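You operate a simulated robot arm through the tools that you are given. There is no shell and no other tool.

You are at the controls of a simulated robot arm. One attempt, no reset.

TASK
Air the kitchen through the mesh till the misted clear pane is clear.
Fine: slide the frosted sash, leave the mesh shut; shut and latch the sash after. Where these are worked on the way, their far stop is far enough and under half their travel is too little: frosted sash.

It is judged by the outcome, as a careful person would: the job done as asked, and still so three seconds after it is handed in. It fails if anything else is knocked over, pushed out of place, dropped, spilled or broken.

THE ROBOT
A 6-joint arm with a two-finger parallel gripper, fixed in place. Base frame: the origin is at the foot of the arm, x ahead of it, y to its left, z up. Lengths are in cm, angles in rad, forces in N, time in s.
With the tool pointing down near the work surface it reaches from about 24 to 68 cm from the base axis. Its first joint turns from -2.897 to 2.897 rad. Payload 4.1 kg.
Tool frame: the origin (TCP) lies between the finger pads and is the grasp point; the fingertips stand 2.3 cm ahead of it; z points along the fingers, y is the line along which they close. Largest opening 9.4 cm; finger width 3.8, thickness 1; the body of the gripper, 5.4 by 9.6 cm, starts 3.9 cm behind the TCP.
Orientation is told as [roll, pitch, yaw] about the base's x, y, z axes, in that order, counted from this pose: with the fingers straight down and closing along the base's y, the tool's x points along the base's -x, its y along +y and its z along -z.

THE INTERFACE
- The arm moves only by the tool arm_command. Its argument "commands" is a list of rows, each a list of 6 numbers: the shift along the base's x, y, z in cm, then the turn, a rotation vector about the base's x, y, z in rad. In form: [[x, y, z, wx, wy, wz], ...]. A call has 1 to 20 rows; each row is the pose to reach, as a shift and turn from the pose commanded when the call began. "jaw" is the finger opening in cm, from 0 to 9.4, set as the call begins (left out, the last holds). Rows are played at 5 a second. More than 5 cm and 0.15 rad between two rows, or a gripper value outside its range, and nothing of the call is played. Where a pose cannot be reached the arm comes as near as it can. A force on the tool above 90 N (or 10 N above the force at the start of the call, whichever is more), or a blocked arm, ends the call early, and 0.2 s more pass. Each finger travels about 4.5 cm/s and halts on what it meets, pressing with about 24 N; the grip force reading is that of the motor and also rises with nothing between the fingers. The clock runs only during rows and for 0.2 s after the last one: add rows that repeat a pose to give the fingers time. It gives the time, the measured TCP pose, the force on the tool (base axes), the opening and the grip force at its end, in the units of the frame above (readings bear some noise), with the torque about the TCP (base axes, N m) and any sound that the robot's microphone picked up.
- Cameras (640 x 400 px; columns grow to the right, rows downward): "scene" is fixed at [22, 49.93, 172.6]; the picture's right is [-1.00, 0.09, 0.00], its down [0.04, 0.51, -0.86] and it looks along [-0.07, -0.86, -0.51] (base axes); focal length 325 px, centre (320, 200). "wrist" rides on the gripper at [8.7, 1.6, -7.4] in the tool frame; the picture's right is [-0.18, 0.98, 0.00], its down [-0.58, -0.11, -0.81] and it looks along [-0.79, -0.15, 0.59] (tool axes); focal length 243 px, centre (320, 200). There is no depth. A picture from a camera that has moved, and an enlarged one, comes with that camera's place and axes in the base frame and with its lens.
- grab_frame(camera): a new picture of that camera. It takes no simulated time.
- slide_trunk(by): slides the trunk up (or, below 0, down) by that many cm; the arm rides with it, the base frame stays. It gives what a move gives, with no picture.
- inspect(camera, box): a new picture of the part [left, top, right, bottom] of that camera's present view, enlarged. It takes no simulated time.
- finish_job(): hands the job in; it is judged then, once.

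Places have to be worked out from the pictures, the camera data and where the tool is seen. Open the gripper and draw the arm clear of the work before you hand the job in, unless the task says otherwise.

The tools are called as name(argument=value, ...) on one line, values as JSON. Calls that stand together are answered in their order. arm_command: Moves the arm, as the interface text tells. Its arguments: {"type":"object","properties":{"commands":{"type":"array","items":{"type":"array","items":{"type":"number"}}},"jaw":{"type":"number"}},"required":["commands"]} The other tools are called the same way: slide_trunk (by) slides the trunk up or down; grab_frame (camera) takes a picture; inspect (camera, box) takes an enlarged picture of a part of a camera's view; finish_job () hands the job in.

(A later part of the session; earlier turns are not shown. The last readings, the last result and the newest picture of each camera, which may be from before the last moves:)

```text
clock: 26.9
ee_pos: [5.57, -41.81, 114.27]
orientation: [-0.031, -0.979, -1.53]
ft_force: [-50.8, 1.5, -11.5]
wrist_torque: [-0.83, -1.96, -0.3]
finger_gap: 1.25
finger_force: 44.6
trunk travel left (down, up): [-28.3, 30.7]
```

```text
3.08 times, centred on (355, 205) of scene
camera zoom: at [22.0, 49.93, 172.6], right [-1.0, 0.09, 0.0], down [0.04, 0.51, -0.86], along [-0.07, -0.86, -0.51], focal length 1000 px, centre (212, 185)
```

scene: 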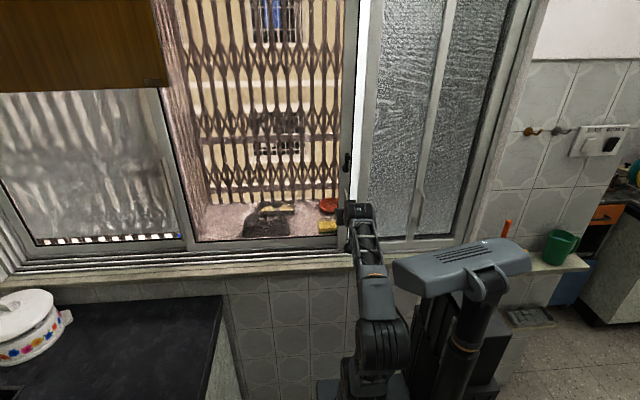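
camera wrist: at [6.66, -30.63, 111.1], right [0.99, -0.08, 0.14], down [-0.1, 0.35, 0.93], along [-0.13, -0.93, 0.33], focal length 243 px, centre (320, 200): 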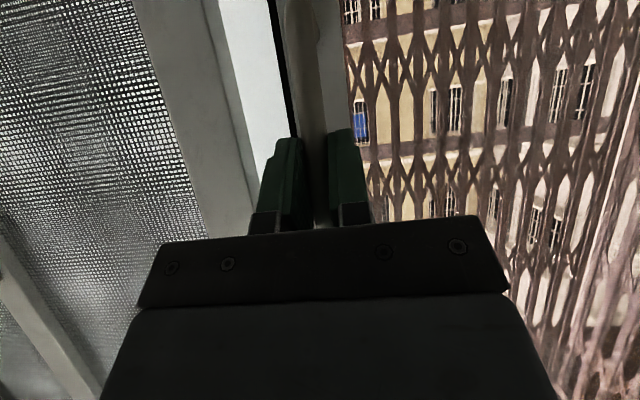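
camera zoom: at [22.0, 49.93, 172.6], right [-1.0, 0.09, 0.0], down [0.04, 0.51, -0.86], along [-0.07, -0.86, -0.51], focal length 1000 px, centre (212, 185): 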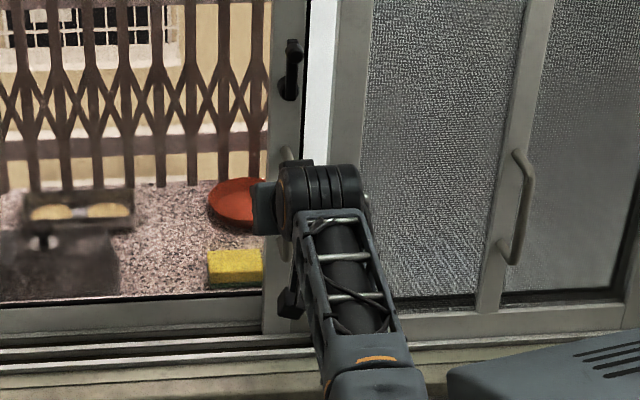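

The pull met 50 N with almost no movement, so the sash is latched. I'll relax, release the bar, back away, and raise the trunk to work the latch knob.

arm_command(commands=[[0.4, 0, 0, 0, 0, 0], [0, 0, 0, 0, 0, 0], [0, 0, 0, 0, 0, 0]])

arm_command(commands=[[0, 0, 0, 0, 0, 0], [0, 0, 0, 0, 0, 0], [0, 0, 0, 0, 0, 0], [0, 2, 0, 0, 0, 0], [0, 4, 0, 0, 0, 0], [0, 5, 0, 0, 0, 0]], jaw=4.6)

slide_trunk(by=18.5)

grab_frame(camera="wrist")

grab_frame(camera="scene")

```text
clock: 27.6
ee_pos: [5.57, -41.73, 114.25]
orientation: [-0.029, -0.979, -1.527]
ft_force: [-45.1, 3.2, -13.5]
wrist_torque: [1.01, -1.93, -0.17]
finger_gap: 1.22
finger_force: 45.0
trunk travel left (down, up): [-28.3, 30.7]
```

```text
clock: 29.1
ee_pos: [6.39, -36.77, 114.29]
orientation: [-0.037, -0.982, -1.518]
ft_force: [-0.1, -0.2, -0.3]
wrist_torque: [-0.01, -0.02, 0.01]
finger_gap: 4.6
finger_force: 0.0
trunk travel left (down, up): [-28.3, 30.7]
```

```text
clock: 31.1
ee_pos: [6.2, -36.91, 132.84]
orientation: [-0.039, -0.983, -1.519]
ft_force: [0.3, 0.6, 0.3]
wrist_torque: [-0.03, -0.01, 0.0]
finger_gap: 4.58
finger_force: 0.1
trunk travel left (down, up): [-46.8, 12.2]
```

```text
taken
camera wrist: at [7.57, -25.74, 129.73], right [0.99, -0.08, 0.13], down [-0.1, 0.35, 0.93], along [-0.12, -0.93, 0.33], focal length 243 px, centre (320, 200)
```

wrist: 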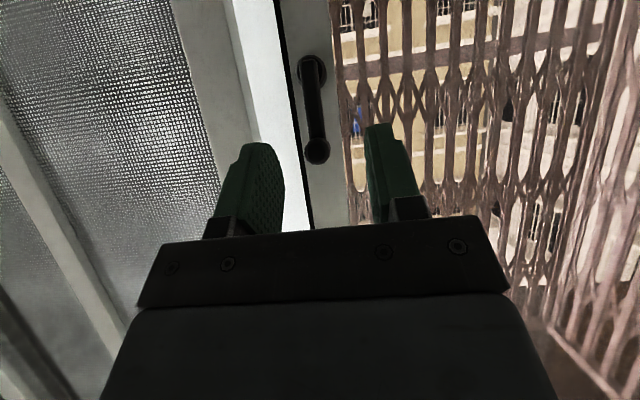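

```text
taken
```

scene: 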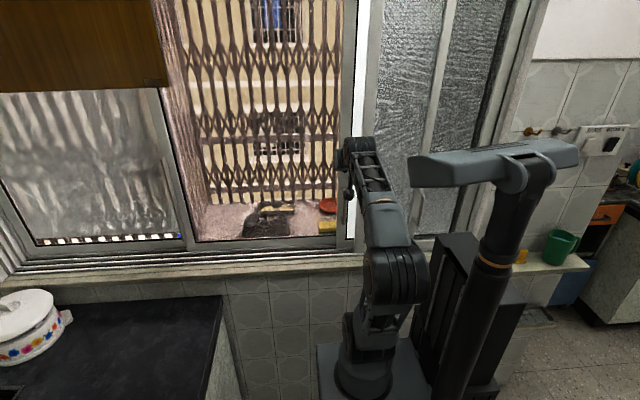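

This view of the latch is very clear: pivot at about [5.8,-45,126.7] and knob at about [5.8,-41.3,131.9]. I'll move the fingers around the knob.

arm_command(commands=[[-0.4, -1.5, -0.5, 0, 0, 0], [-0.4, -3, -0.9, 0, 0, 0], [-0.4, -4, -0.9, 0, 0, 0], [-0.4, -4.4, -0.9, 0, 0, 0], [-0.4, -4.4, -0.9, 0, 0, 0]])

grab_frame(camera="wrist")

inspect(camera="scene", box=[325, 130, 385, 200])

```text
clock: 32.3
ee_pos: [5.82, -41.33, 131.92]
orientation: [-0.037, -0.983, -1.519]
ft_force: [0.8, -0.3, -0.1]
wrist_torque: [-0.01, 0.02, 0.05]
finger_gap: 4.6
finger_force: 0.1
trunk travel left (down, up): [-46.8, 12.2]
```

```text
taken
camera wrist: at [7.15, -30.13, 128.73], right [0.99, -0.08, 0.13], down [-0.1, 0.35, 0.93], along [-0.12, -0.93, 0.33], focal length 243 px, centre (320, 200)
```

wrist: 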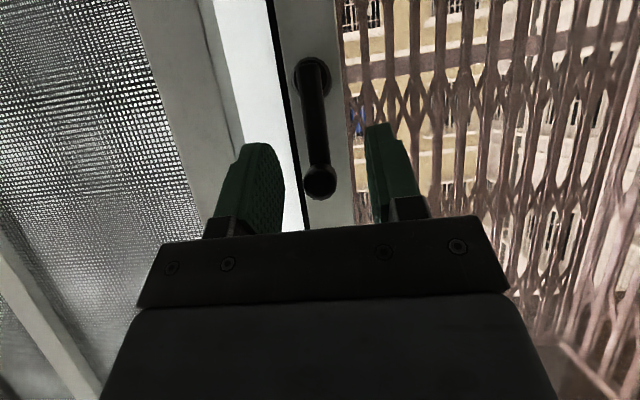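

```text
5.71 times, centred on (355, 165) of scene
camera zoom: at [22.0, 49.93, 172.6], right [-1.0, 0.09, 0.0], down [0.04, 0.51, -0.86], along [-0.07, -0.86, -0.51], focal length 1858 px, centre (120, 400)
```

zoom: 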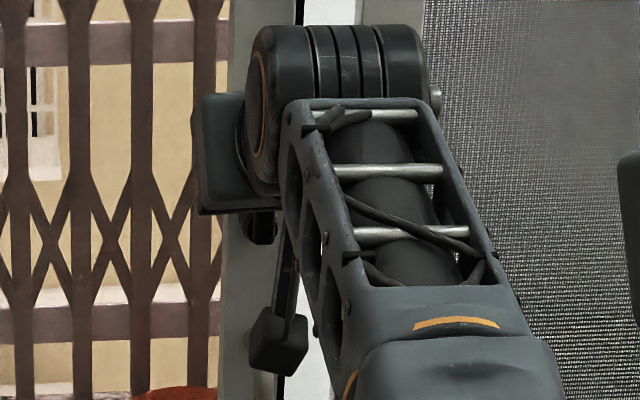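

The knob's front is at about y≈-42.4. I'll go 0.8 cm deeper and close on it.

arm_command(commands=[[0, -0.4, 0, 0, 0, 0], [-0.1, -0.8, 0, 0, 0, 0], [-0.1, -0.8, 0, 0, 0, 0]])

arm_command(commands=[[0, 0, 0, 0, 0, 0], [0, 0, 0, 0, 0, 0], [0, 0, 0, 0, 0, 0], [0, 0, 0, 0, 0, 0]], jaw=1.2)

grab_frame(camera="wrist")

```text
clock: 33.1
ee_pos: [5.69, -42.07, 131.93]
orientation: [-0.039, -0.982, -1.517]
ft_force: [-0.1, -0.7, 0.4]
wrist_torque: [-0.01, 0.0, 0.0]
finger_gap: 4.61
finger_force: 0.2
trunk travel left (down, up): [-46.8, 12.2]
```

```text
clock: 34.1
ee_pos: [5.7, -42.1, 131.93]
orientation: [-0.039, -0.982, -1.519]
ft_force: [-0.3, -1.2, 0.9]
wrist_torque: [-0.01, -0.01, -0.03]
finger_gap: 1.71
finger_force: 45.0
trunk travel left (down, up): [-46.8, 12.2]
```

```text
taken
camera wrist: at [7.06, -30.97, 128.78], right [0.99, -0.08, 0.13], down [-0.1, 0.35, 0.93], along [-0.12, -0.93, 0.33], focal length 243 px, centre (320, 200)
```

wrist: 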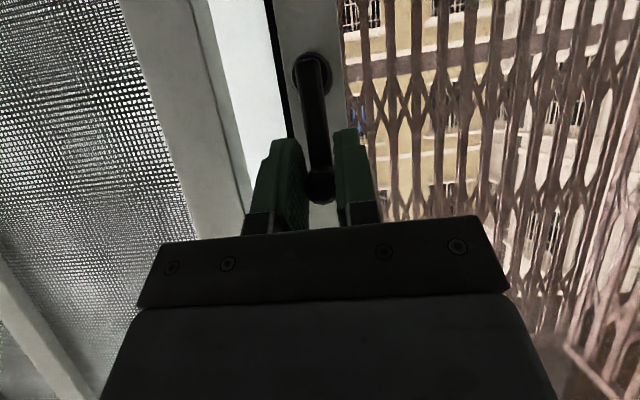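

The knob is gripped with a 1.7 cm gap. I'll test the lever gently toward +x along its arc.

arm_command(commands=[[0.4, 0, -0.02, 0, 0, 0], [0.8, 0, -0.06, 0, 0, 0], [1.2, 0, -0.14, 0, 0, 0], [1.2, 0, -0.14, 0, 0, 0]])

grab_frame(camera="wrist")

```text
clock: 35.1
ee_pos: [6.53, -42.09, 131.87]
orientation: [-0.039, -0.986, -1.519]
ft_force: [-28.1, -8.1, 8.1]
wrist_torque: [-0.8, 1.45, -0.31]
finger_gap: 1.73
finger_force: 44.2
trunk travel left (down, up): [-46.8, 12.2]
```

```text
taken
camera wrist: at [7.83, -30.96, 128.77], right [0.99, -0.08, 0.13], down [-0.1, 0.35, 0.93], along [-0.12, -0.93, 0.34], focal length 243 px, centre (320, 200)
```

wrist: 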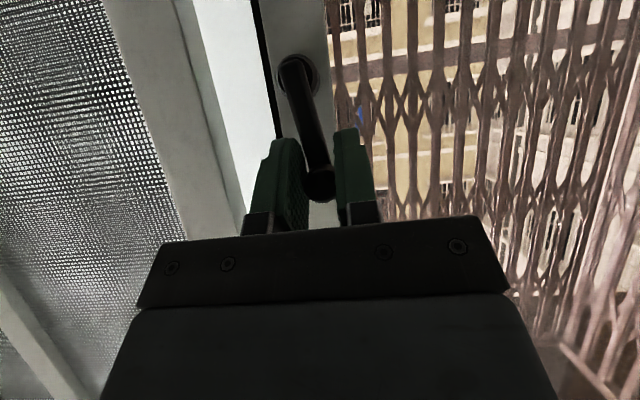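

The lever turned about 9° toward +x while the boss stayed put, at a resistance of about 28 N. I'll continue along the arc and watch the force.

arm_command(commands=[[0.5, 0, -0.12, 0, 0, 0], [1.0, 0, -0.32, 0, 0, 0], [1.0, 0, -0.32, 0, 0, 0]])

inspect(camera="wrist", box=[220, 20, 420, 240])

```text
clock: 35.9
ee_pos: [7.54, -41.8, 131.86]
orientation: [-0.039, -0.988, -1.518]
ft_force: [-31.3, 7.0, 23.5]
wrist_torque: [-0.47, 1.86, -0.48]
finger_gap: 2.13
finger_force: 44.9
trunk travel left (down, up): [-46.8, 12.2]
```

```text
1.82 times, centred on (320, 130) of wrist
camera zoom: at [8.82, -30.69, 128.57], right [0.99, -0.08, 0.13], down [-0.1, 0.35, 0.93], along [-0.12, -0.93, 0.34], focal length 441 px, centre (320, 327)
```

zoom: 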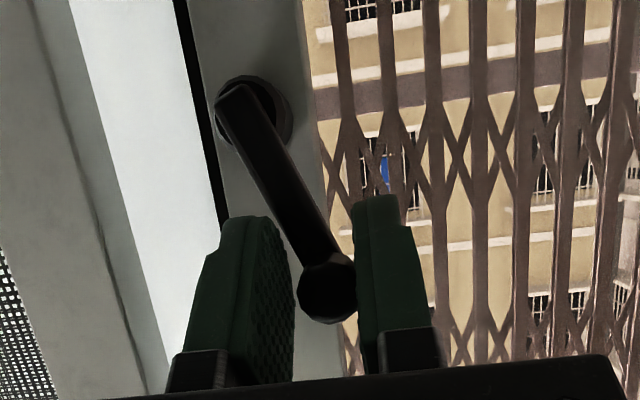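

The lever turns freely toward +x and is now about 20–25°, but the tilted lever is spreading the fingers. I'll rotate the tool with it about y while following the arc.

arm_command(commands=[[-0.2, 0, 0.1, 0, 0.13, 0], [-0.3, 0, 0.15, 0, 0.26, 0], [-0.2, 0, 0.1, 0, 0.38, 0], [0.32, 0, -0.15, 0, 0.5, 0], [0.97, 0, -0.57, 0, 0.64, 0], [1.54, 0, -1.08, 0, 0.78, 0], [1.54, 0, -1.08, 0, 0.8, 0]])

grab_frame(camera="wrist")

inspect(camera="scene", box=[315, 110, 385, 220])

```text
clock: 37.5
ee_pos: [9.48, -41.9, 130.42]
orientation: [-1.084, -0.591, -0.734]
ft_force: [-5.2, 21.4, -10.9]
wrist_torque: [0.31, -0.21, -0.22]
finger_gap: 1.71
finger_force: 45.4
trunk travel left (down, up): [-46.8, 12.2]
```

```text
taken
camera wrist: at [8.14, -30.67, 127.3], right [0.78, -0.08, -0.62], down [0.6, 0.35, 0.72], along [0.15, -0.93, 0.32], focal length 243 px, centre (320, 200)
```

wrist: 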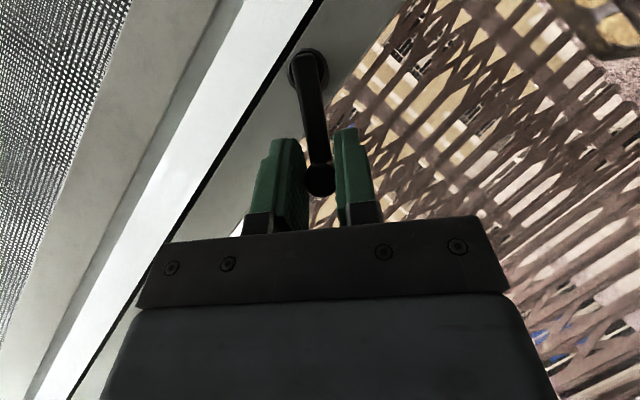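

```text
3.64 times, centred on (350, 165) of scene
camera zoom: at [22.0, 49.93, 172.6], right [-1.0, 0.09, 0.0], down [0.04, 0.51, -0.86], along [-0.07, -0.86, -0.51], focal length 1182 px, centre (211, 327)
```

zoom: 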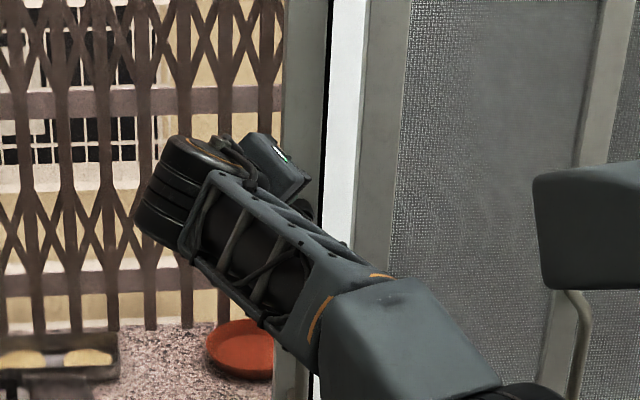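

The lever is following well and is now at about 45°. I'll continue along the arc toward horizontal.

arm_command(commands=[[0.5, 0.1, -0.59, 0, 0.14, 0], [0.9, 0.1, -1.25, 0, 0.28, 0], [1.2, 0.1, -1.97, 0, 0.42, 0], [1.39, 0.1, -2.71, 0, 0.56, 0], [1.46, 0.1, -3.4, 0, 0.7, 0], [1.46, 0.1, -3.4, 0, 0.72, 0]])

grab_frame(camera="wrist")

inspect(camera="scene", box=[315, 110, 385, 220])

```text
clock: 38.9
ee_pos: [10.98, -41.85, 127.02]
orientation: [-1.541, -0.013, -0.588]
ft_force: [-3.9, 7.3, 1.8]
wrist_torque: [-0.13, -0.25, 0.35]
finger_gap: 1.72
finger_force: 45.3
trunk travel left (down, up): [-46.8, 12.2]
```

```text
taken
camera wrist: at [7.98, -30.68, 125.48], right [0.18, -0.08, -0.98], down [0.93, 0.35, 0.14], along [0.33, -0.93, 0.14], focal length 243 px, centre (320, 200)
```

wrist: 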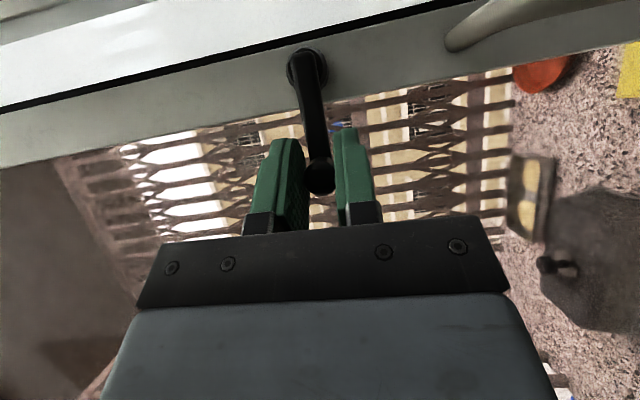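

```text
3.64 times, centred on (350, 165) of scene
camera zoom: at [22.0, 49.93, 172.6], right [-1.0, 0.09, 0.0], down [0.04, 0.51, -0.86], along [-0.07, -0.86, -0.51], focal length 1182 px, centre (211, 327)
```

zoom: 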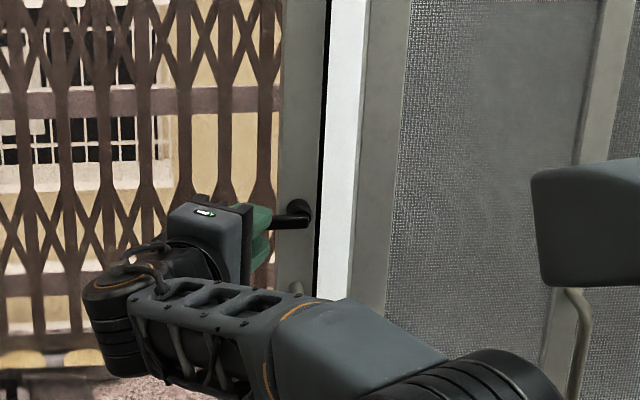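

The lever is near horizontal with little force on it. I'll nudge it slightly further to feel whether 90° is the stop.

arm_command(commands=[[0, 0, -0.4, 0, 0.08, 0], [-0.05, 0, -0.9, 0, 0.17, 0], [-0.05, 0, -0.9, 0, 0.17, 0]])

inspect(camera="wrist", box=[220, 20, 420, 240])

```text
clock: 39.7
ee_pos: [10.9, -41.89, 126.82]
orientation: [-1.646, 0.12, -0.596]
ft_force: [-0.8, -10.7, 49.8]
wrist_torque: [-0.75, 0.06, 0.16]
finger_gap: 1.74
finger_force: 45.3
trunk travel left (down, up): [-46.8, 12.2]
```

```text
1.82 times, centred on (320, 130) of wrist
camera zoom: at [7.68, -30.71, 125.68], right [0.01, -0.1, -1.0], down [0.94, 0.35, -0.02], along [0.35, -0.93, 0.1], focal length 441 px, centre (320, 327)
```

zoom: 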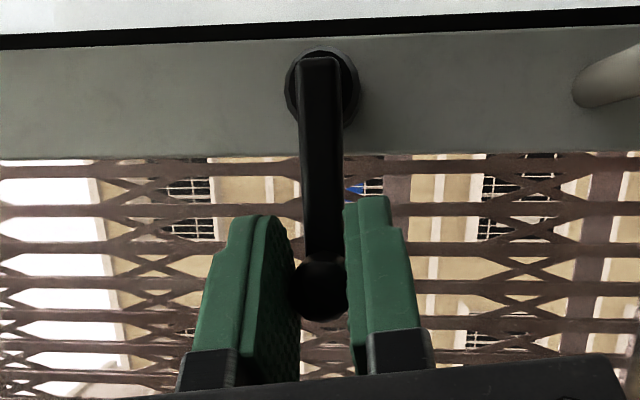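

The force rose to 50 N at exactly 90°, so this is the lever's end stop and the latch is open. I'll relax the pressure, let go and back straight off.

arm_command(commands=[[0.05, 0, 0.7, 0, 0, 0], [0.05, 0, 0.75, 0, 0, 0], [0.05, 0, 0.75, 0, 0, 0]])

arm_command(commands=[[0, 0, 0, 0, 0, 0], [0, 0, 0, 0, 0, 0], [0, 2, 0, 0, 0, 0], [0, 4, 0, 0, 0, 0], [0, 5, 0, 0, 0, 0], [-0.5, 5, 0, 0, -0.14, 0], [-1, 5, 0, 0, -0.28, 0], [-1.5, 5, 0, 0, -0.42, 0], [-2, 5, 0, 0, -0.56, 0], [-2.5, 5, 0, 0, -0.7, 0], [-3, 5, 0, 0, -0.84, 0], [-3.5, 5, 0, 0, -0.98, 0], [-4, 5, 0, 0, -1.12, 0], [-4.5, 5, 0, 0, -1.26, 0], [-5, 5, 0, 0, -1.4, 0], [-5.3, 5, 0, 0, -1.54, 0], [-5.6, 5, 0, 0, -1.69, 0], [-5.6, 5, 0, 0, -1.69, 0]], jaw=4.6)

grab_frame(camera="wrist")

grab_frame(camera="scene")

```text
clock: 40.5
ee_pos: [11.02, -41.82, 127.01]
orientation: [-1.633, 0.128, -0.596]
ft_force: [-1.5, 0.5, 22.5]
wrist_torque: [-0.55, -0.2, -0.91]
finger_gap: 1.71
finger_force: 45.1
trunk travel left (down, up): [-46.8, 12.2]
```

```text
clock: 44.3
ee_pos: [5.25, -36.94, 126.94]
orientation: [-0.037, -0.982, -1.519]
ft_force: [-0.1, 0.2, 0.5]
wrist_torque: [-0.01, 0.02, 0.0]
finger_gap: 4.62
finger_force: 0.1
trunk travel left (down, up): [-46.8, 12.2]
```

```text
taken
camera wrist: at [6.6, -25.83, 123.81], right [0.99, -0.08, 0.13], down [-0.1, 0.35, 0.93], along [-0.12, -0.93, 0.33], focal length 243 px, centre (320, 200)
```

wrist: 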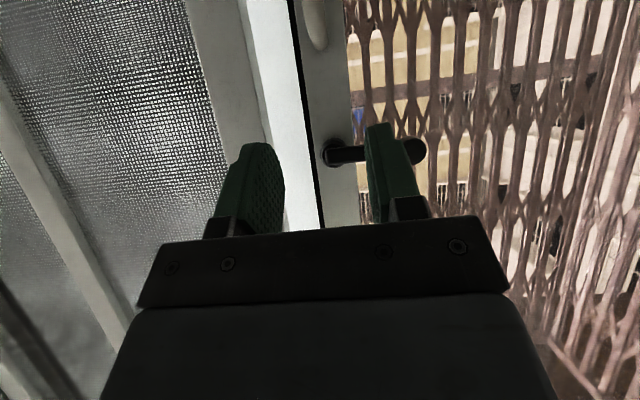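

```text
taken
```

scene: 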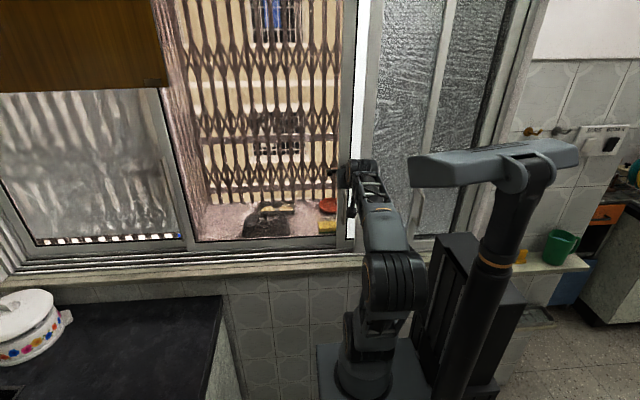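

The latch lever now lies horizontal. I'll lower to handle height and regrip the bar at z≈114.

slide_trunk(by=-18.5)

arm_command(commands=[[0, 0, 3, 0, 0, 0], [0, 0, 5.7, 0, 0, 0], [0, -1.5, 5.7, 0, 0, 0], [0, -3, 5.7, 0, 0, 0], [0, -4, 5.7, 0, 0, 0], [0, -4.8, 5.7, 0, 0, 0], [0, -4.8, 5.7, 0, 0, 0]])

arm_command(commands=[[0, 0, 0, 0, 0, 0], [0, 0, 0, 0, 0, 0], [0, 0, 0, 0, 0, 0], [0, 0, 0, 0, 0, 0]], jaw=0.8)

grab_frame(camera="wrist")

```text
clock: 46.3
ee_pos: [5.4, -36.99, 108.48]
orientation: [-0.039, -0.985, -1.52]
ft_force: [-0.9, -1.2, 0.3]
wrist_torque: [0.02, 0.03, 0.03]
finger_gap: 4.62
finger_force: 0.2
trunk travel left (down, up): [-28.3, 30.7]
```

```text
clock: 47.9
ee_pos: [5.31, -41.83, 114.0]
orientation: [-0.039, -0.983, -1.52]
ft_force: [-0.6, -0.7, 0.2]
wrist_torque: [-0.01, -0.01, -0.03]
finger_gap: 4.6
finger_force: 0.0
trunk travel left (down, up): [-28.3, 30.7]
```

```text
clock: 48.9
ee_pos: [5.41, -41.79, 114.09]
orientation: [-0.031, -0.981, -1.524]
ft_force: [5.0, 0.5, -0.3]
wrist_torque: [0.01, -2.17, 0.01]
finger_gap: 1.22
finger_force: 44.8
trunk travel left (down, up): [-28.3, 30.7]
```

```text
taken
camera wrist: at [6.76, -30.63, 110.93], right [0.99, -0.08, 0.14], down [-0.1, 0.35, 0.93], along [-0.12, -0.93, 0.33], focal length 243 px, centre (320, 200)
```

wrist: 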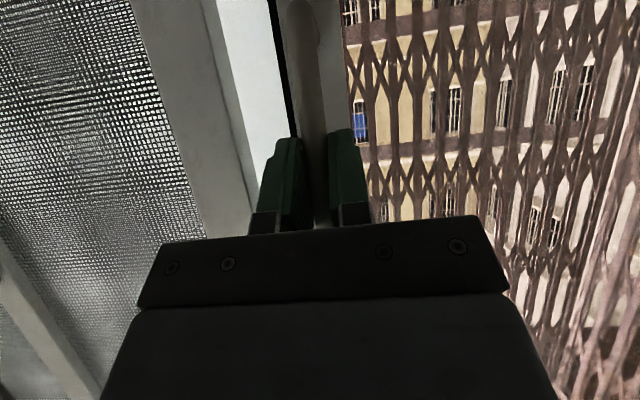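

The bar is gripped again. I'll pull it 2 cm in +x to confirm that the sash now moves.

arm_command(commands=[[0.5, 0, 0, 0, 0, 0], [1, 0, 0, 0, 0, 0], [1.5, 0, 0, 0, 0, 0], [2, 0, 0, 0, 0, 0], [2, 0, 0, 0, 0, 0]])

grab_frame(camera="scene")

```text
clock: 50.1
ee_pos: [7.13, -41.72, 114.06]
orientation: [-0.036, -0.979, -1.521]
ft_force: [-3.3, 2.1, -13.3]
wrist_torque: [-1.32, -2.08, -0.12]
finger_gap: 1.22
finger_force: 45.4
trunk travel left (down, up): [-28.3, 30.7]
```

```text
taken
```

scene: 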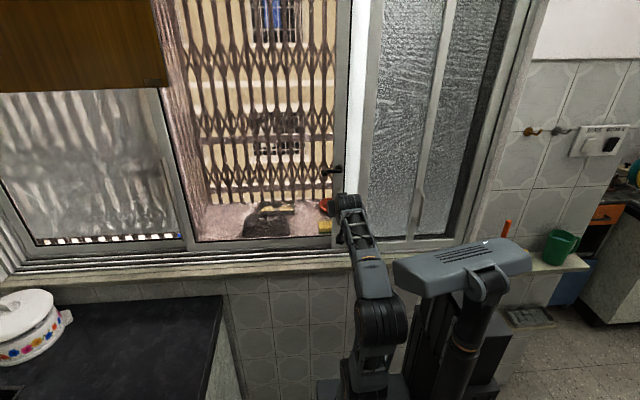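

The sash moves freely and the mesh stayed put. I'll keep sliding it in +x at moderate speed, watching the force.

arm_command(commands=[[1.5, 0, 0, 0, 0, 0], [3, 0, 0, 0, 0, 0], [4.5, 0, 0, 0, 0, 0], [6, 0, 0, 0, 0, 0], [7.5, 0, 0, 0, 0, 0], [9, 0, 0, 0, 0, 0], [10.5, 0, 0, 0, 0, 0], [12, 0, 0, 0, 0, 0], [13.5, 0, 0, 0, 0, 0], [15, 0, 0, 0, 0, 0], [15, 0, 0, 0, 0, 0]])

grab_frame(camera="scene")

grab_frame(camera="wrist")

```text
clock: 52.5
ee_pos: [22.54, -41.81, 114.18]
orientation: [-0.038, -0.977, -1.519]
ft_force: [1.7, 4.8, -17.0]
wrist_torque: [1.13, -2.08, 0.06]
finger_gap: 1.27
finger_force: 44.9
trunk travel left (down, up): [-28.3, 30.7]
```

```text
taken
```

scene: 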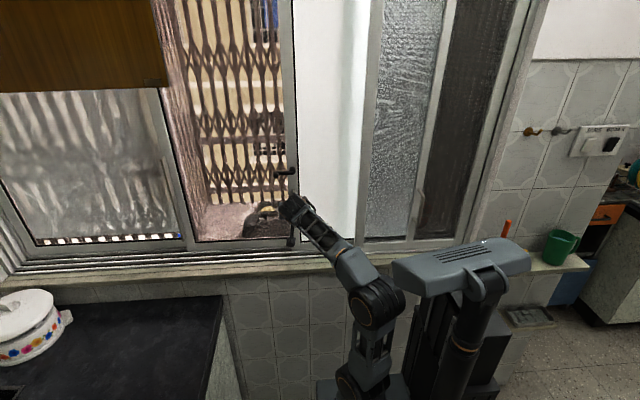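

```text
taken
camera wrist: at [23.87, -30.63, 110.99], right [0.99, -0.08, 0.13], down [-0.1, 0.34, 0.93], along [-0.12, -0.94, 0.33], focal length 243 px, centre (320, 200)
```

wrist: 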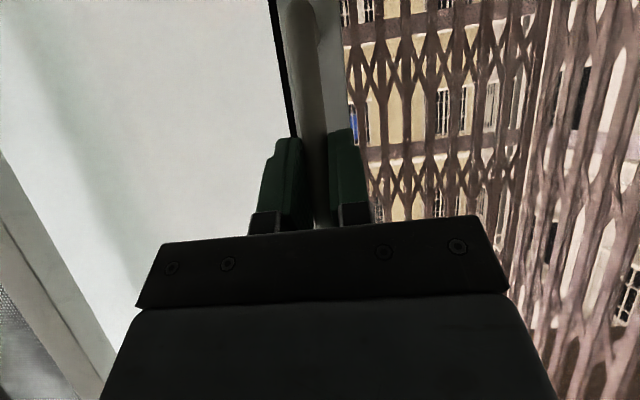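

The sash is opening, with the mesh exposed on the right and the mesh still shut. I'll continue in +x.

arm_command(commands=[[1.5, 0, 0, 0, 0, 0], [3, 0, 0, 0, 0, 0], [4.5, 0, 0, 0, 0, 0], [6, 0, 0, 0, 0, 0], [7.5, 0, 0, 0, 0, 0], [9, 0, 0, 0, 0, 0], [10.5, 0, 0, 0, 0, 0], [12, 0, 0, 0, 0, 0], [12, 0, 0, 0, 0, 0]])

grab_frame(camera="scene")

grab_frame(camera="wrist")

```text
clock: 54.5
ee_pos: [34.53, -41.72, 114.17]
orientation: [-0.035, -0.983, -1.519]
ft_force: [4.0, -1.3, -6.4]
wrist_torque: [0.38, -2.11, -0.02]
finger_gap: 1.25
finger_force: 45.0
trunk travel left (down, up): [-28.3, 30.7]
```

```text
taken
```

scene: 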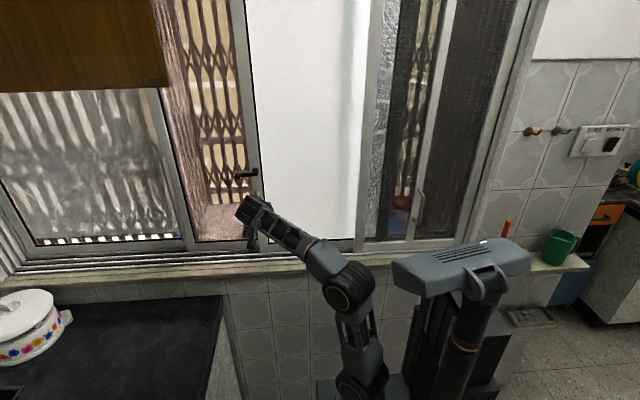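

```text
taken
camera wrist: at [35.8, -30.64, 110.99], right [0.99, -0.08, 0.13], down [-0.1, 0.35, 0.93], along [-0.12, -0.93, 0.33], focal length 243 px, centre (320, 200)
```

wrist: 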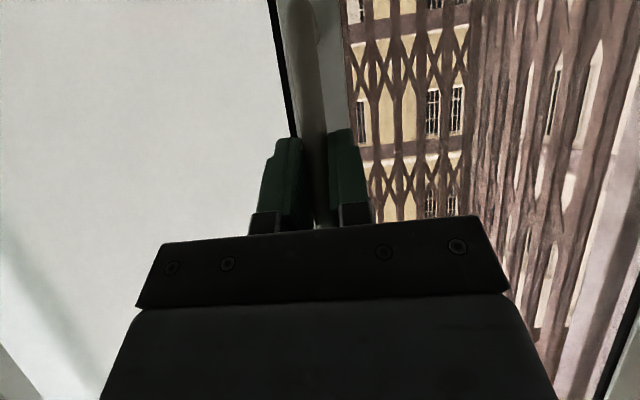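

It has moved 29 cm so far. I'll continue slower to find the far stop.

arm_command(commands=[[1, 0, 0, 0, 0, 0], [2, 0, 0, 0, 0, 0], [3, 0, 0, 0, 0, 0], [4, 0, 0, 0, 0, 0], [5, 0, 0, 0, 0, 0], [6, 0, 0, 0, 0, 0], [7, 0, 0, 0, 0, 0], [7, 0, 0, 0, 0, 0]])

grab_frame(camera="scene")

grab_frame(camera="wrist")

```text
clock: 56.3
ee_pos: [41.39, -41.72, 114.22]
orientation: [-0.036, -0.981, -1.518]
ft_force: [0.7, -2.0, -4.2]
wrist_torque: [1.31, -2.07, 0.09]
finger_gap: 1.23
finger_force: 44.4
trunk travel left (down, up): [-28.3, 30.7]
```

```text
taken
```

scene: 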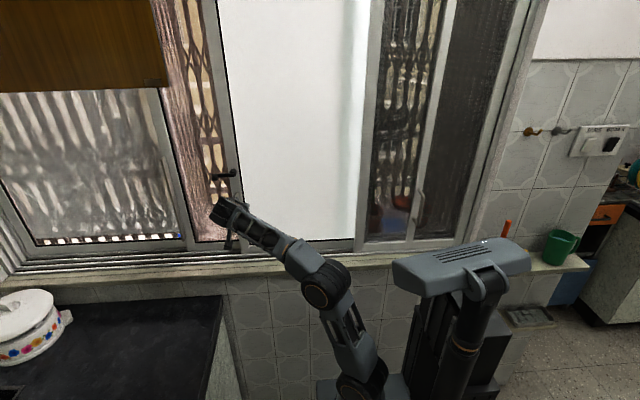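

```text
taken
camera wrist: at [42.7, -30.64, 111.01], right [0.99, -0.08, 0.13], down [-0.1, 0.35, 0.93], along [-0.12, -0.94, 0.33], focal length 243 px, centre (320, 200)
```

wrist: 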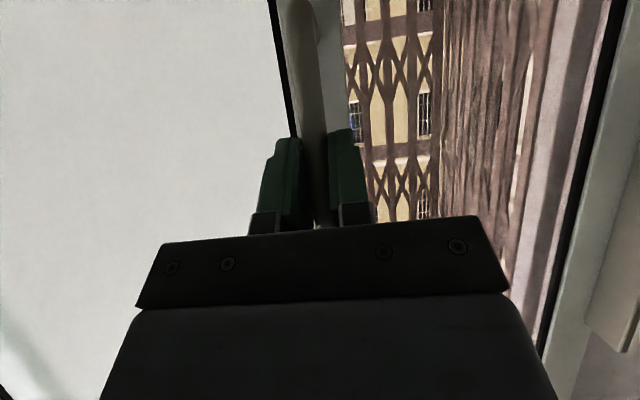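

The mesh bay is almost fully exposed after 36 cm of slide. I'll ease it a few more cm to feel for the stop.

arm_command(commands=[[0.7, 0, 0, 0, 0, 0], [1.4, 0, 0, 0, 0, 0], [2.1, 0, 0, 0, 0, 0], [2.8, 0, 0, 0, 0, 0], [3.5, 0, 0, 0, 0, 0], [3.5, 0, 0, 0, 0, 0]])

grab_frame(camera="scene")

```text
clock: 57.7
ee_pos: [44.85, -41.73, 114.16]
orientation: [-0.036, -0.982, -1.518]
ft_force: [-1.2, 4.2, -5.6]
wrist_torque: [1.02, -2.12, 0.06]
finger_gap: 1.25
finger_force: 44.4
trunk travel left (down, up): [-28.3, 30.7]
```

```text
taken
```

scene: 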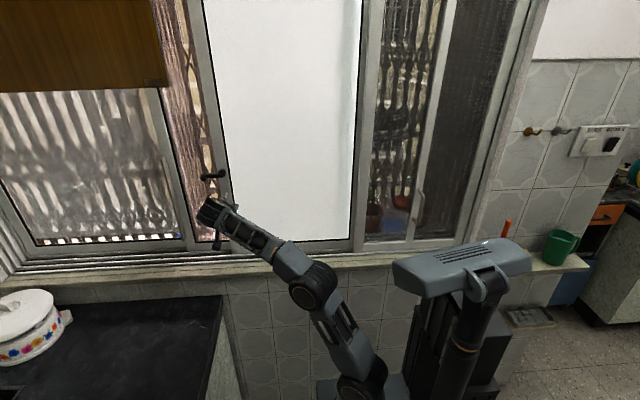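

inspect(camera="scene", box=[340, 0, 540, 250])

inspect(camera="scene", box=[0, 80, 240, 260])

```text
1.60 times, centred on (440, 125) of scene
camera zoom: at [22.0, 49.93, 172.6], right [-1.0, 0.09, 0.0], down [0.04, 0.51, -0.86], along [-0.07, -0.86, -0.51], focal length 520 px, centre (128, 320)
```

zoom: 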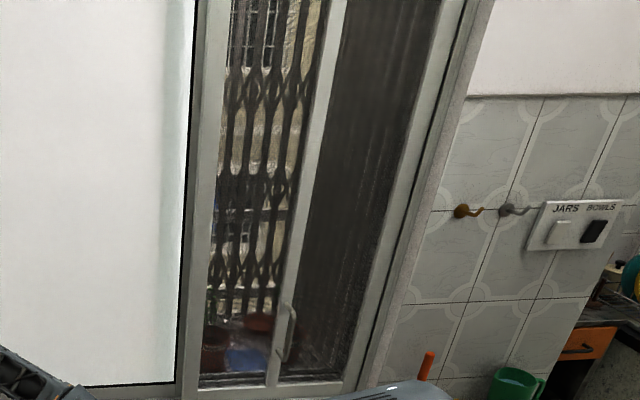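

```text
2.22 times, centred on (120, 170) of scene
camera zoom: at [22.0, 49.93, 172.6], right [-1.0, 0.09, 0.0], down [0.04, 0.51, -0.86], along [-0.07, -0.86, -0.51], focal length 722 px, centre (764, 267)
```

zoom: 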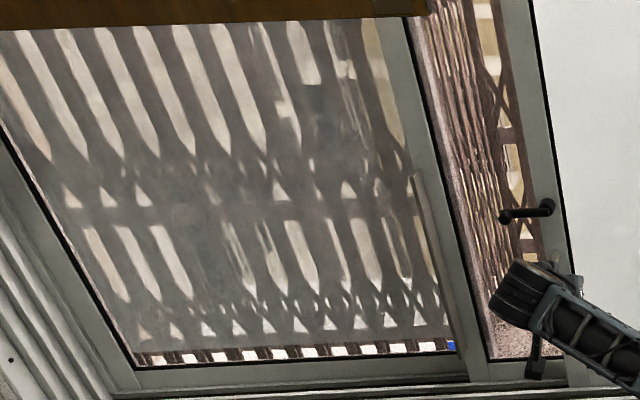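

The mesh bay is fully exposed and the left pane is still misted. I'll go a little further to find the stop, then wait.

arm_command(commands=[[0.7, 0, 0, 0, 0, 0], [1.4, 0, 0, 0, 0, 0], [2.1, 0, 0, 0, 0, 0], [2.8, 0, 0, 0, 0, 0], [2.8, 0, 0, 0, 0, 0]])

inspect(camera="scene", box=[0, 80, 240, 260])

```text
clock: 58.9
ee_pos: [46.9, -41.94, 114.54]
orientation: [-0.034, -0.985, -1.527]
ft_force: [-43.1, -3.3, -5.4]
wrist_torque: [-0.48, -0.98, -0.09]
finger_gap: 2.71
finger_force: 21.6
trunk travel left (down, up): [-28.3, 30.7]
```

```text
2.22 times, centred on (120, 170) of scene
camera zoom: at [22.0, 49.93, 172.6], right [-1.0, 0.09, 0.0], down [0.04, 0.51, -0.86], along [-0.07, -0.86, -0.51], focal length 722 px, centre (764, 267)
```

zoom: 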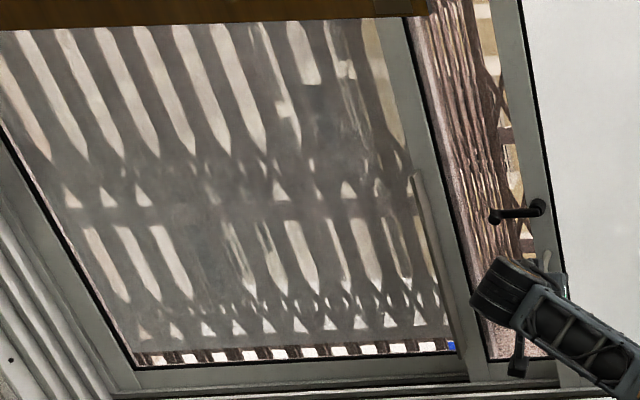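

The force and the spreading grip show the far stop at x≈46, about 41 cm of travel. I'll ease back, loosen the jaw so the fingers only surround the bar, and wait while watching the misted pane.

arm_command(commands=[[-0.7, 0, -0.3, 0, 0, 0], [-1.3, 0, -0.3, 0, 0, 0], [-1.3, 0, -0.3, 0, 0, 0], [-1.3, 0, -0.3, 0, 0, 0]], jaw=3.2)

arm_command(commands=[[0, 0, 0, 0, 0, 0], [0, 0, 0, 0, 0, 0], [0, 0, 0, 0, 0, 0], [0, 0, 0, 0, 0, 0], [0, 0, 0, 0, 0, 0], [0, 0, 0, 0, 0, 0], [0, 0, 0, 0, 0, 0], [0, 0, 0, 0, 0, 0], [0, 0, 0, 0, 0, 0], [0, 0, 0, 0, 0, 0], [0, 0, 0, 0, 0, 0], [0, 0, 0, 0, 0, 0], [0, 0, 0, 0, 0, 0], [0, 0, 0, 0, 0, 0], [0, 0, 0, 0, 0, 0], [0, 0, 0, 0, 0, 0], [0, 0, 0, 0, 0, 0], [0, 0, 0, 0, 0, 0], [0, 0, 0, 0, 0, 0], [0, 0, 0, 0, 0, 0]])

grab_frame(camera="wrist")

inspect(camera="scene", box=[0, 80, 240, 260])

```text
clock: 59.9
ee_pos: [46.47, -41.84, 113.76]
orientation: [-0.039, -0.981, -1.517]
ft_force: [0.3, -0.1, 0.2]
wrist_torque: [0.04, 0.05, 0.0]
finger_gap: 3.2
finger_force: 0.0
trunk travel left (down, up): [-28.3, 30.7]
```

```text
clock: 64.1
ee_pos: [46.29, -41.8, 113.83]
orientation: [-0.039, -0.979, -1.518]
ft_force: [1.1, -0.9, 0.1]
wrist_torque: [0.04, -0.01, 0.01]
finger_gap: 3.2
finger_force: 0.0
trunk travel left (down, up): [-28.3, 30.7]
```

```text
taken
camera wrist: at [47.68, -30.69, 110.67], right [0.99, -0.08, 0.13], down [-0.1, 0.35, 0.93], along [-0.12, -0.93, 0.33], focal length 243 px, centre (320, 200)
```

wrist: 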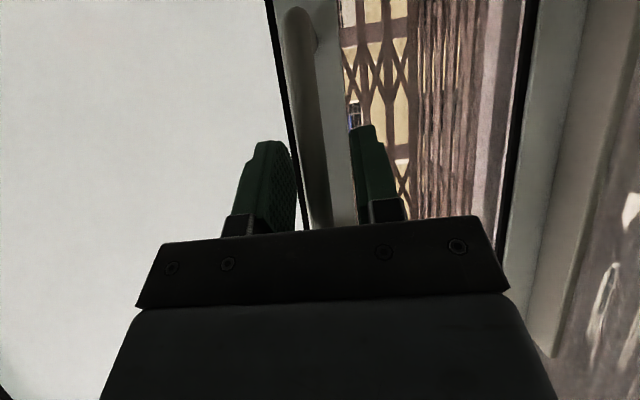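

```text
2.22 times, centred on (120, 170) of scene
camera zoom: at [22.0, 49.93, 172.6], right [-1.0, 0.09, 0.0], down [0.04, 0.51, -0.86], along [-0.07, -0.86, -0.51], focal length 722 px, centre (764, 267)
```

zoom: 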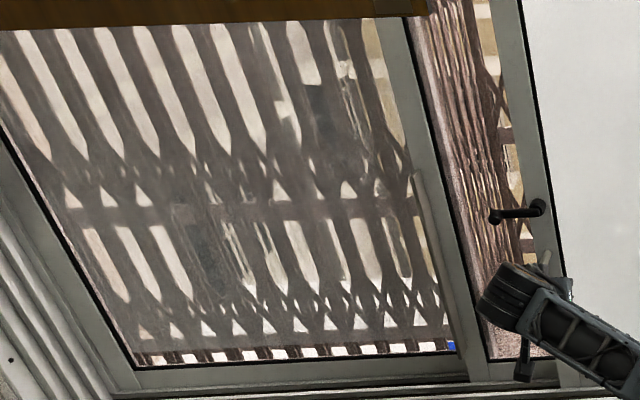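

The pane is visibly clearing, so I'll keep waiting with the sash open.

arm_command(commands=[[0, 0, 0, 0, 0, 0], [0, 0, 0, 0, 0, 0], [0, 0, 0, 0, 0, 0], [0, 0, 0, 0, 0, 0], [0, 0, 0, 0, 0, 0], [0, 0, 0, 0, 0, 0], [0, 0, 0, 0, 0, 0], [0, 0, 0, 0, 0, 0], [0, 0, 0, 0, 0, 0], [0, 0, 0, 0, 0, 0], [0, 0, 0, 0, 0, 0], [0, 0, 0, 0, 0, 0], [0, 0, 0, 0, 0, 0], [0, 0, 0, 0, 0, 0], [0, 0, 0, 0, 0, 0], [0, 0, 0, 0, 0, 0], [0, 0, 0, 0, 0, 0], [0, 0, 0, 0, 0, 0], [0, 0, 0, 0, 0, 0], [0, 0, 0, 0, 0, 0]])

arm_command(commands=[[0, 0, 0, 0, 0, 0], [0, 0, 0, 0, 0, 0], [0, 0, 0, 0, 0, 0], [0, 0, 0, 0, 0, 0], [0, 0, 0, 0, 0, 0], [0, 0, 0, 0, 0, 0], [0, 0, 0, 0, 0, 0], [0, 0, 0, 0, 0, 0], [0, 0, 0, 0, 0, 0], [0, 0, 0, 0, 0, 0], [0, 0, 0, 0, 0, 0], [0, 0, 0, 0, 0, 0], [0, 0, 0, 0, 0, 0], [0, 0, 0, 0, 0, 0], [0, 0, 0, 0, 0, 0], [0, 0, 0, 0, 0, 0], [0, 0, 0, 0, 0, 0], [0, 0, 0, 0, 0, 0], [0, 0, 0, 0, 0, 0], [0, 0, 0, 0, 0, 0]])

inspect(camera="scene", box=[0, 80, 240, 260])

```text
clock: 68.3
ee_pos: [46.41, -41.8, 113.81]
orientation: [-0.039, -0.981, -1.518]
ft_force: [0.0, 0.9, 0.3]
wrist_torque: [-0.01, 0.0, 0.01]
finger_gap: 3.21
finger_force: 0.1
trunk travel left (down, up): [-28.3, 30.7]
```

```text
clock: 72.5
ee_pos: [46.32, -41.87, 113.76]
orientation: [-0.04, -0.981, -1.518]
ft_force: [0.8, -0.3, -0.5]
wrist_torque: [-0.03, -0.01, -0.01]
finger_gap: 3.22
finger_force: 0.1
trunk travel left (down, up): [-28.3, 30.7]
```

```text
2.22 times, centred on (120, 170) of scene
camera zoom: at [22.0, 49.93, 172.6], right [-1.0, 0.09, 0.0], down [0.04, 0.51, -0.86], along [-0.07, -0.86, -0.51], focal length 722 px, centre (764, 267)
```

zoom: 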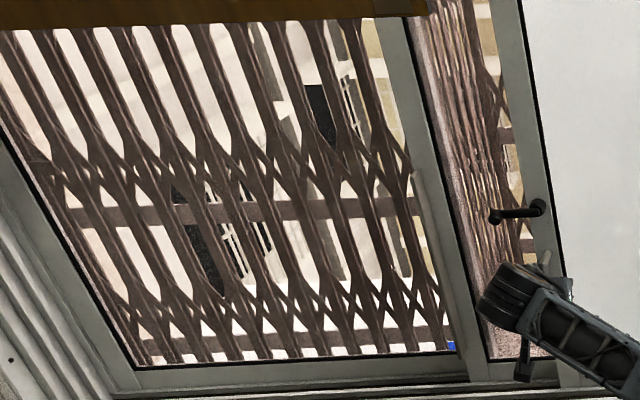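

It is much clearer now. I'll wait a bit more and compare, to be sure the last haze has gone.

arm_command(commands=[[0, 0, 0, 0, 0, 0], [0, 0, 0, 0, 0, 0], [0, 0, 0, 0, 0, 0], [0, 0, 0, 0, 0, 0], [0, 0, 0, 0, 0, 0], [0, 0, 0, 0, 0, 0], [0, 0, 0, 0, 0, 0], [0, 0, 0, 0, 0, 0], [0, 0, 0, 0, 0, 0], [0, 0, 0, 0, 0, 0], [0, 0, 0, 0, 0, 0], [0, 0, 0, 0, 0, 0], [0, 0, 0, 0, 0, 0], [0, 0, 0, 0, 0, 0], [0, 0, 0, 0, 0, 0], [0, 0, 0, 0, 0, 0], [0, 0, 0, 0, 0, 0], [0, 0, 0, 0, 0, 0], [0, 0, 0, 0, 0, 0], [0, 0, 0, 0, 0, 0]])

inspect(camera="scene", box=[0, 80, 240, 260])

arm_command(commands=[[0, 0, 0, 0, 0, 0], [0, 0, 0, 0, 0, 0], [0, 0, 0, 0, 0, 0], [0, 0, 0, 0, 0, 0], [0, 0, 0, 0, 0, 0], [0, 0, 0, 0, 0, 0], [0, 0, 0, 0, 0, 0], [0, 0, 0, 0, 0, 0], [0, 0, 0, 0, 0, 0], [0, 0, 0, 0, 0, 0], [0, 0, 0, 0, 0, 0], [0, 0, 0, 0, 0, 0], [0, 0, 0, 0, 0, 0], [0, 0, 0, 0, 0, 0], [0, 0, 0, 0, 0, 0], [0, 0, 0, 0, 0, 0], [0, 0, 0, 0, 0, 0], [0, 0, 0, 0, 0, 0], [0, 0, 0, 0, 0, 0], [0, 0, 0, 0, 0, 0]])

inspect(camera="scene", box=[0, 80, 240, 260])

```text
clock: 76.7
ee_pos: [46.31, -41.89, 113.74]
orientation: [-0.039, -0.98, -1.517]
ft_force: [0.4, -0.2, 0.1]
wrist_torque: [-0.01, 0.0, -0.01]
finger_gap: 3.21
finger_force: 0.2
trunk travel left (down, up): [-28.3, 30.7]
```

```text
2.22 times, centred on (120, 170) of scene
camera zoom: at [22.0, 49.93, 172.6], right [-1.0, 0.09, 0.0], down [0.04, 0.51, -0.86], along [-0.07, -0.86, -0.51], focal length 722 px, centre (764, 267)
```

zoom: 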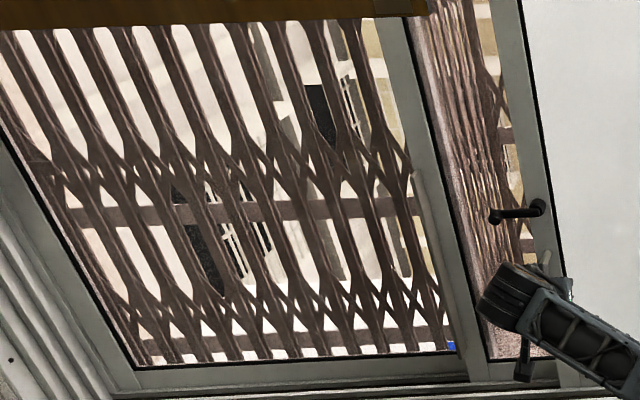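

```text
clock: 80.9
ee_pos: [46.38, -41.75, 113.83]
orientation: [-0.039, -0.981, -1.518]
ft_force: [-0.2, 0.7, 0.3]
wrist_torque: [0.01, -0.01, 0.0]
finger_gap: 3.21
finger_force: 0.2
trunk travel left (down, up): [-28.3, 30.7]
```

```text
2.22 times, centred on (120, 170) of scene
camera zoom: at [22.0, 49.93, 172.6], right [-1.0, 0.09, 0.0], down [0.04, 0.51, -0.86], along [-0.07, -0.86, -0.51], focal length 722 px, centre (764, 267)
```

zoom: 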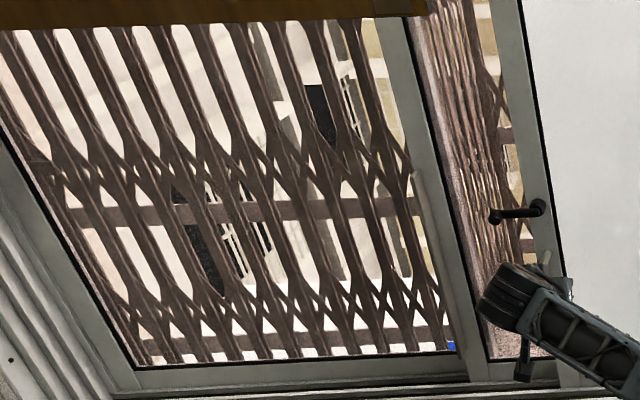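

The last two pictures match, so the pane is clear. I'll grip the bar again and slide the sash back in -x.

arm_command(commands=[[0, 0, 0, 0, 0, 0], [0, 0, 0, 0, 0, 0], [0, 0, 0, 0, 0, 0], [0, 0, 0, 0, 0, 0]], jaw=0.8)

arm_command(commands=[[-1, 0, 0, 0, 0, 0], [-2.5, 0, 0, 0, 0, 0], [-4, 0, 0, 0, 0, 0], [-5.5, 0, 0, 0, 0, 0], [-7, 0, 0, 0, 0, 0], [-8.5, 0, 0, 0, 0, 0], [-10, 0, 0, 0, 0, 0], [-11.5, 0, 0, 0, 0, 0], [-13, 0, 0, 0, 0, 0], [-14.5, 0, 0, 0, 0, 0], [-16, 0, 0, 0, 0, 0], [-17.5, 0, 0, 0, 0, 0], [-19, 0, 0, 0, 0, 0], [-20, 0, 0, 0, 0, 0], [-20, 0, 0, 0, 0, 0]])

grab_frame(camera="scene")

grab_frame(camera="wrist")

```text
clock: 81.9
ee_pos: [46.24, -41.9, 113.86]
orientation: [-0.035, -0.981, -1.524]
ft_force: [-10.8, 3.3, -7.8]
wrist_torque: [-0.07, -2.11, -0.11]
finger_gap: 1.23
finger_force: 45.0
trunk travel left (down, up): [-28.3, 30.7]
```

```text
clock: 85.1
ee_pos: [26.25, -41.87, 113.84]
orientation: [-0.038, -0.98, -1.518]
ft_force: [1.0, -9.8, 5.1]
wrist_torque: [-1.45, -2.09, -0.1]
finger_gap: 1.22
finger_force: 44.9
trunk travel left (down, up): [-28.3, 30.7]
```

```text
taken
```

scene: 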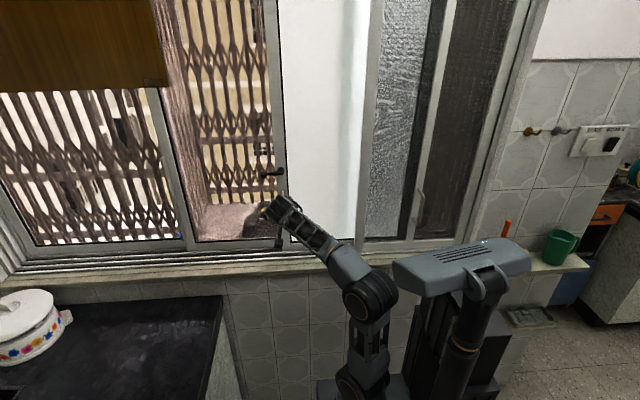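

```text
taken
camera wrist: at [27.6, -30.69, 110.69], right [0.99, -0.08, 0.13], down [-0.1, 0.35, 0.93], along [-0.12, -0.93, 0.33], focal length 243 px, centre (320, 200)
```

wrist: 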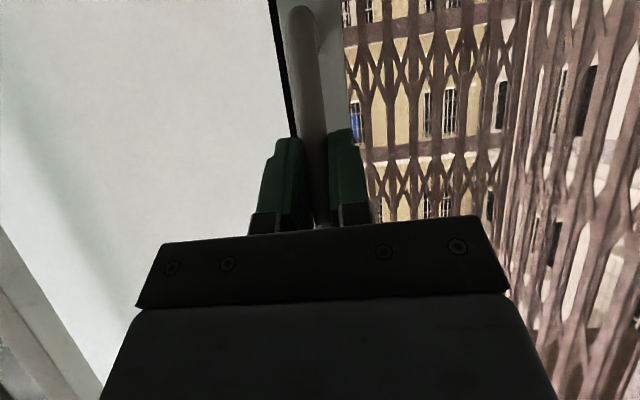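

Halfway back, and everything is moving cleanly. I'll continue to x≈8, then go slower to the closing stop.

arm_command(commands=[[-1.5, 0, 0, 0, 0, 0], [-3, 0, 0, 0, 0, 0], [-4.5, 0, 0, 0, 0, 0], [-6, 0, 0, 0, 0, 0], [-7.5, 0, 0, 0, 0, 0], [-9, 0, 0, 0, 0, 0], [-10.5, 0, 0, 0, 0, 0], [-12, 0, 0, 0, 0, 0], [-13.5, 0, 0, 0, 0, 0], [-15, 0, 0, 0, 0, 0], [-16.5, 0, 0, 0, 0, 0], [-17.5, 0, 0, 0, 0, 0], [-18, 0, 0, 0, 0, 0], [-18, 0, 0, 0, 0, 0]])

arm_command(commands=[[-0.5, 0, 0, 0, 0, 0], [-1, 0, 0, 0, 0, 0], [-1.5, 0, 0, 0, 0, 0], [-2, 0, 0, 0, 0, 0], [-2.5, 0, 0, 0, 0, 0], [-2.9, 0, 0, 0, 0, 0], [-3.2, 0, 0, 0, 0, 0], [-3.2, 0, 0, 0, 0, 0]])

grab_frame(camera="scene")

grab_frame(camera="wrist")

```text
clock: 88.1
ee_pos: [8.24, -41.74, 113.88]
orientation: [-0.038, -0.981, -1.518]
ft_force: [2.8, -6.9, 3.4]
wrist_torque: [-0.55, -2.07, -0.05]
finger_gap: 1.24
finger_force: 45.0
trunk travel left (down, up): [-28.3, 30.7]
```

```text
clock: 89.9
ee_pos: [5.15, -41.8, 113.79]
orientation: [-0.04, -0.982, -1.52]
ft_force: [7.0, 0.1, 3.4]
wrist_torque: [-1.17, -2.12, -0.11]
finger_gap: 1.24
finger_force: 45.1
trunk travel left (down, up): [-28.3, 30.7]
```

```text
taken
```

scene: 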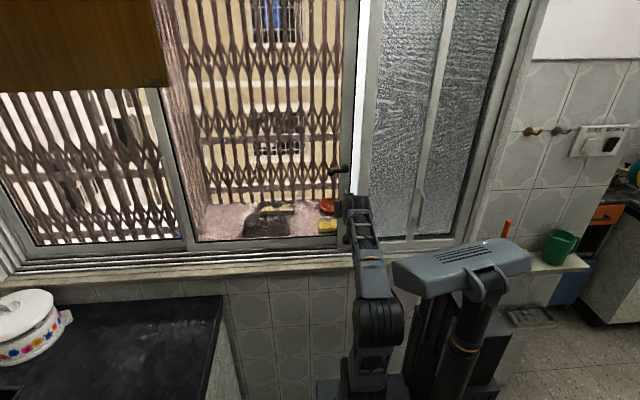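

```text
taken
camera wrist: at [6.51, -30.66, 110.67], right [0.99, -0.08, 0.13], down [-0.1, 0.35, 0.93], along [-0.12, -0.93, 0.33], focal length 243 px, centre (320, 200)
```

wrist: 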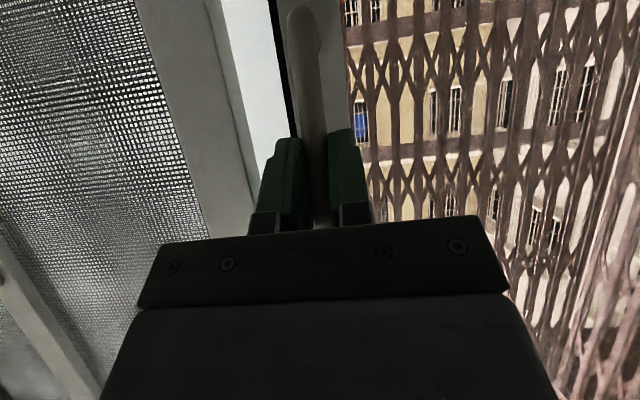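

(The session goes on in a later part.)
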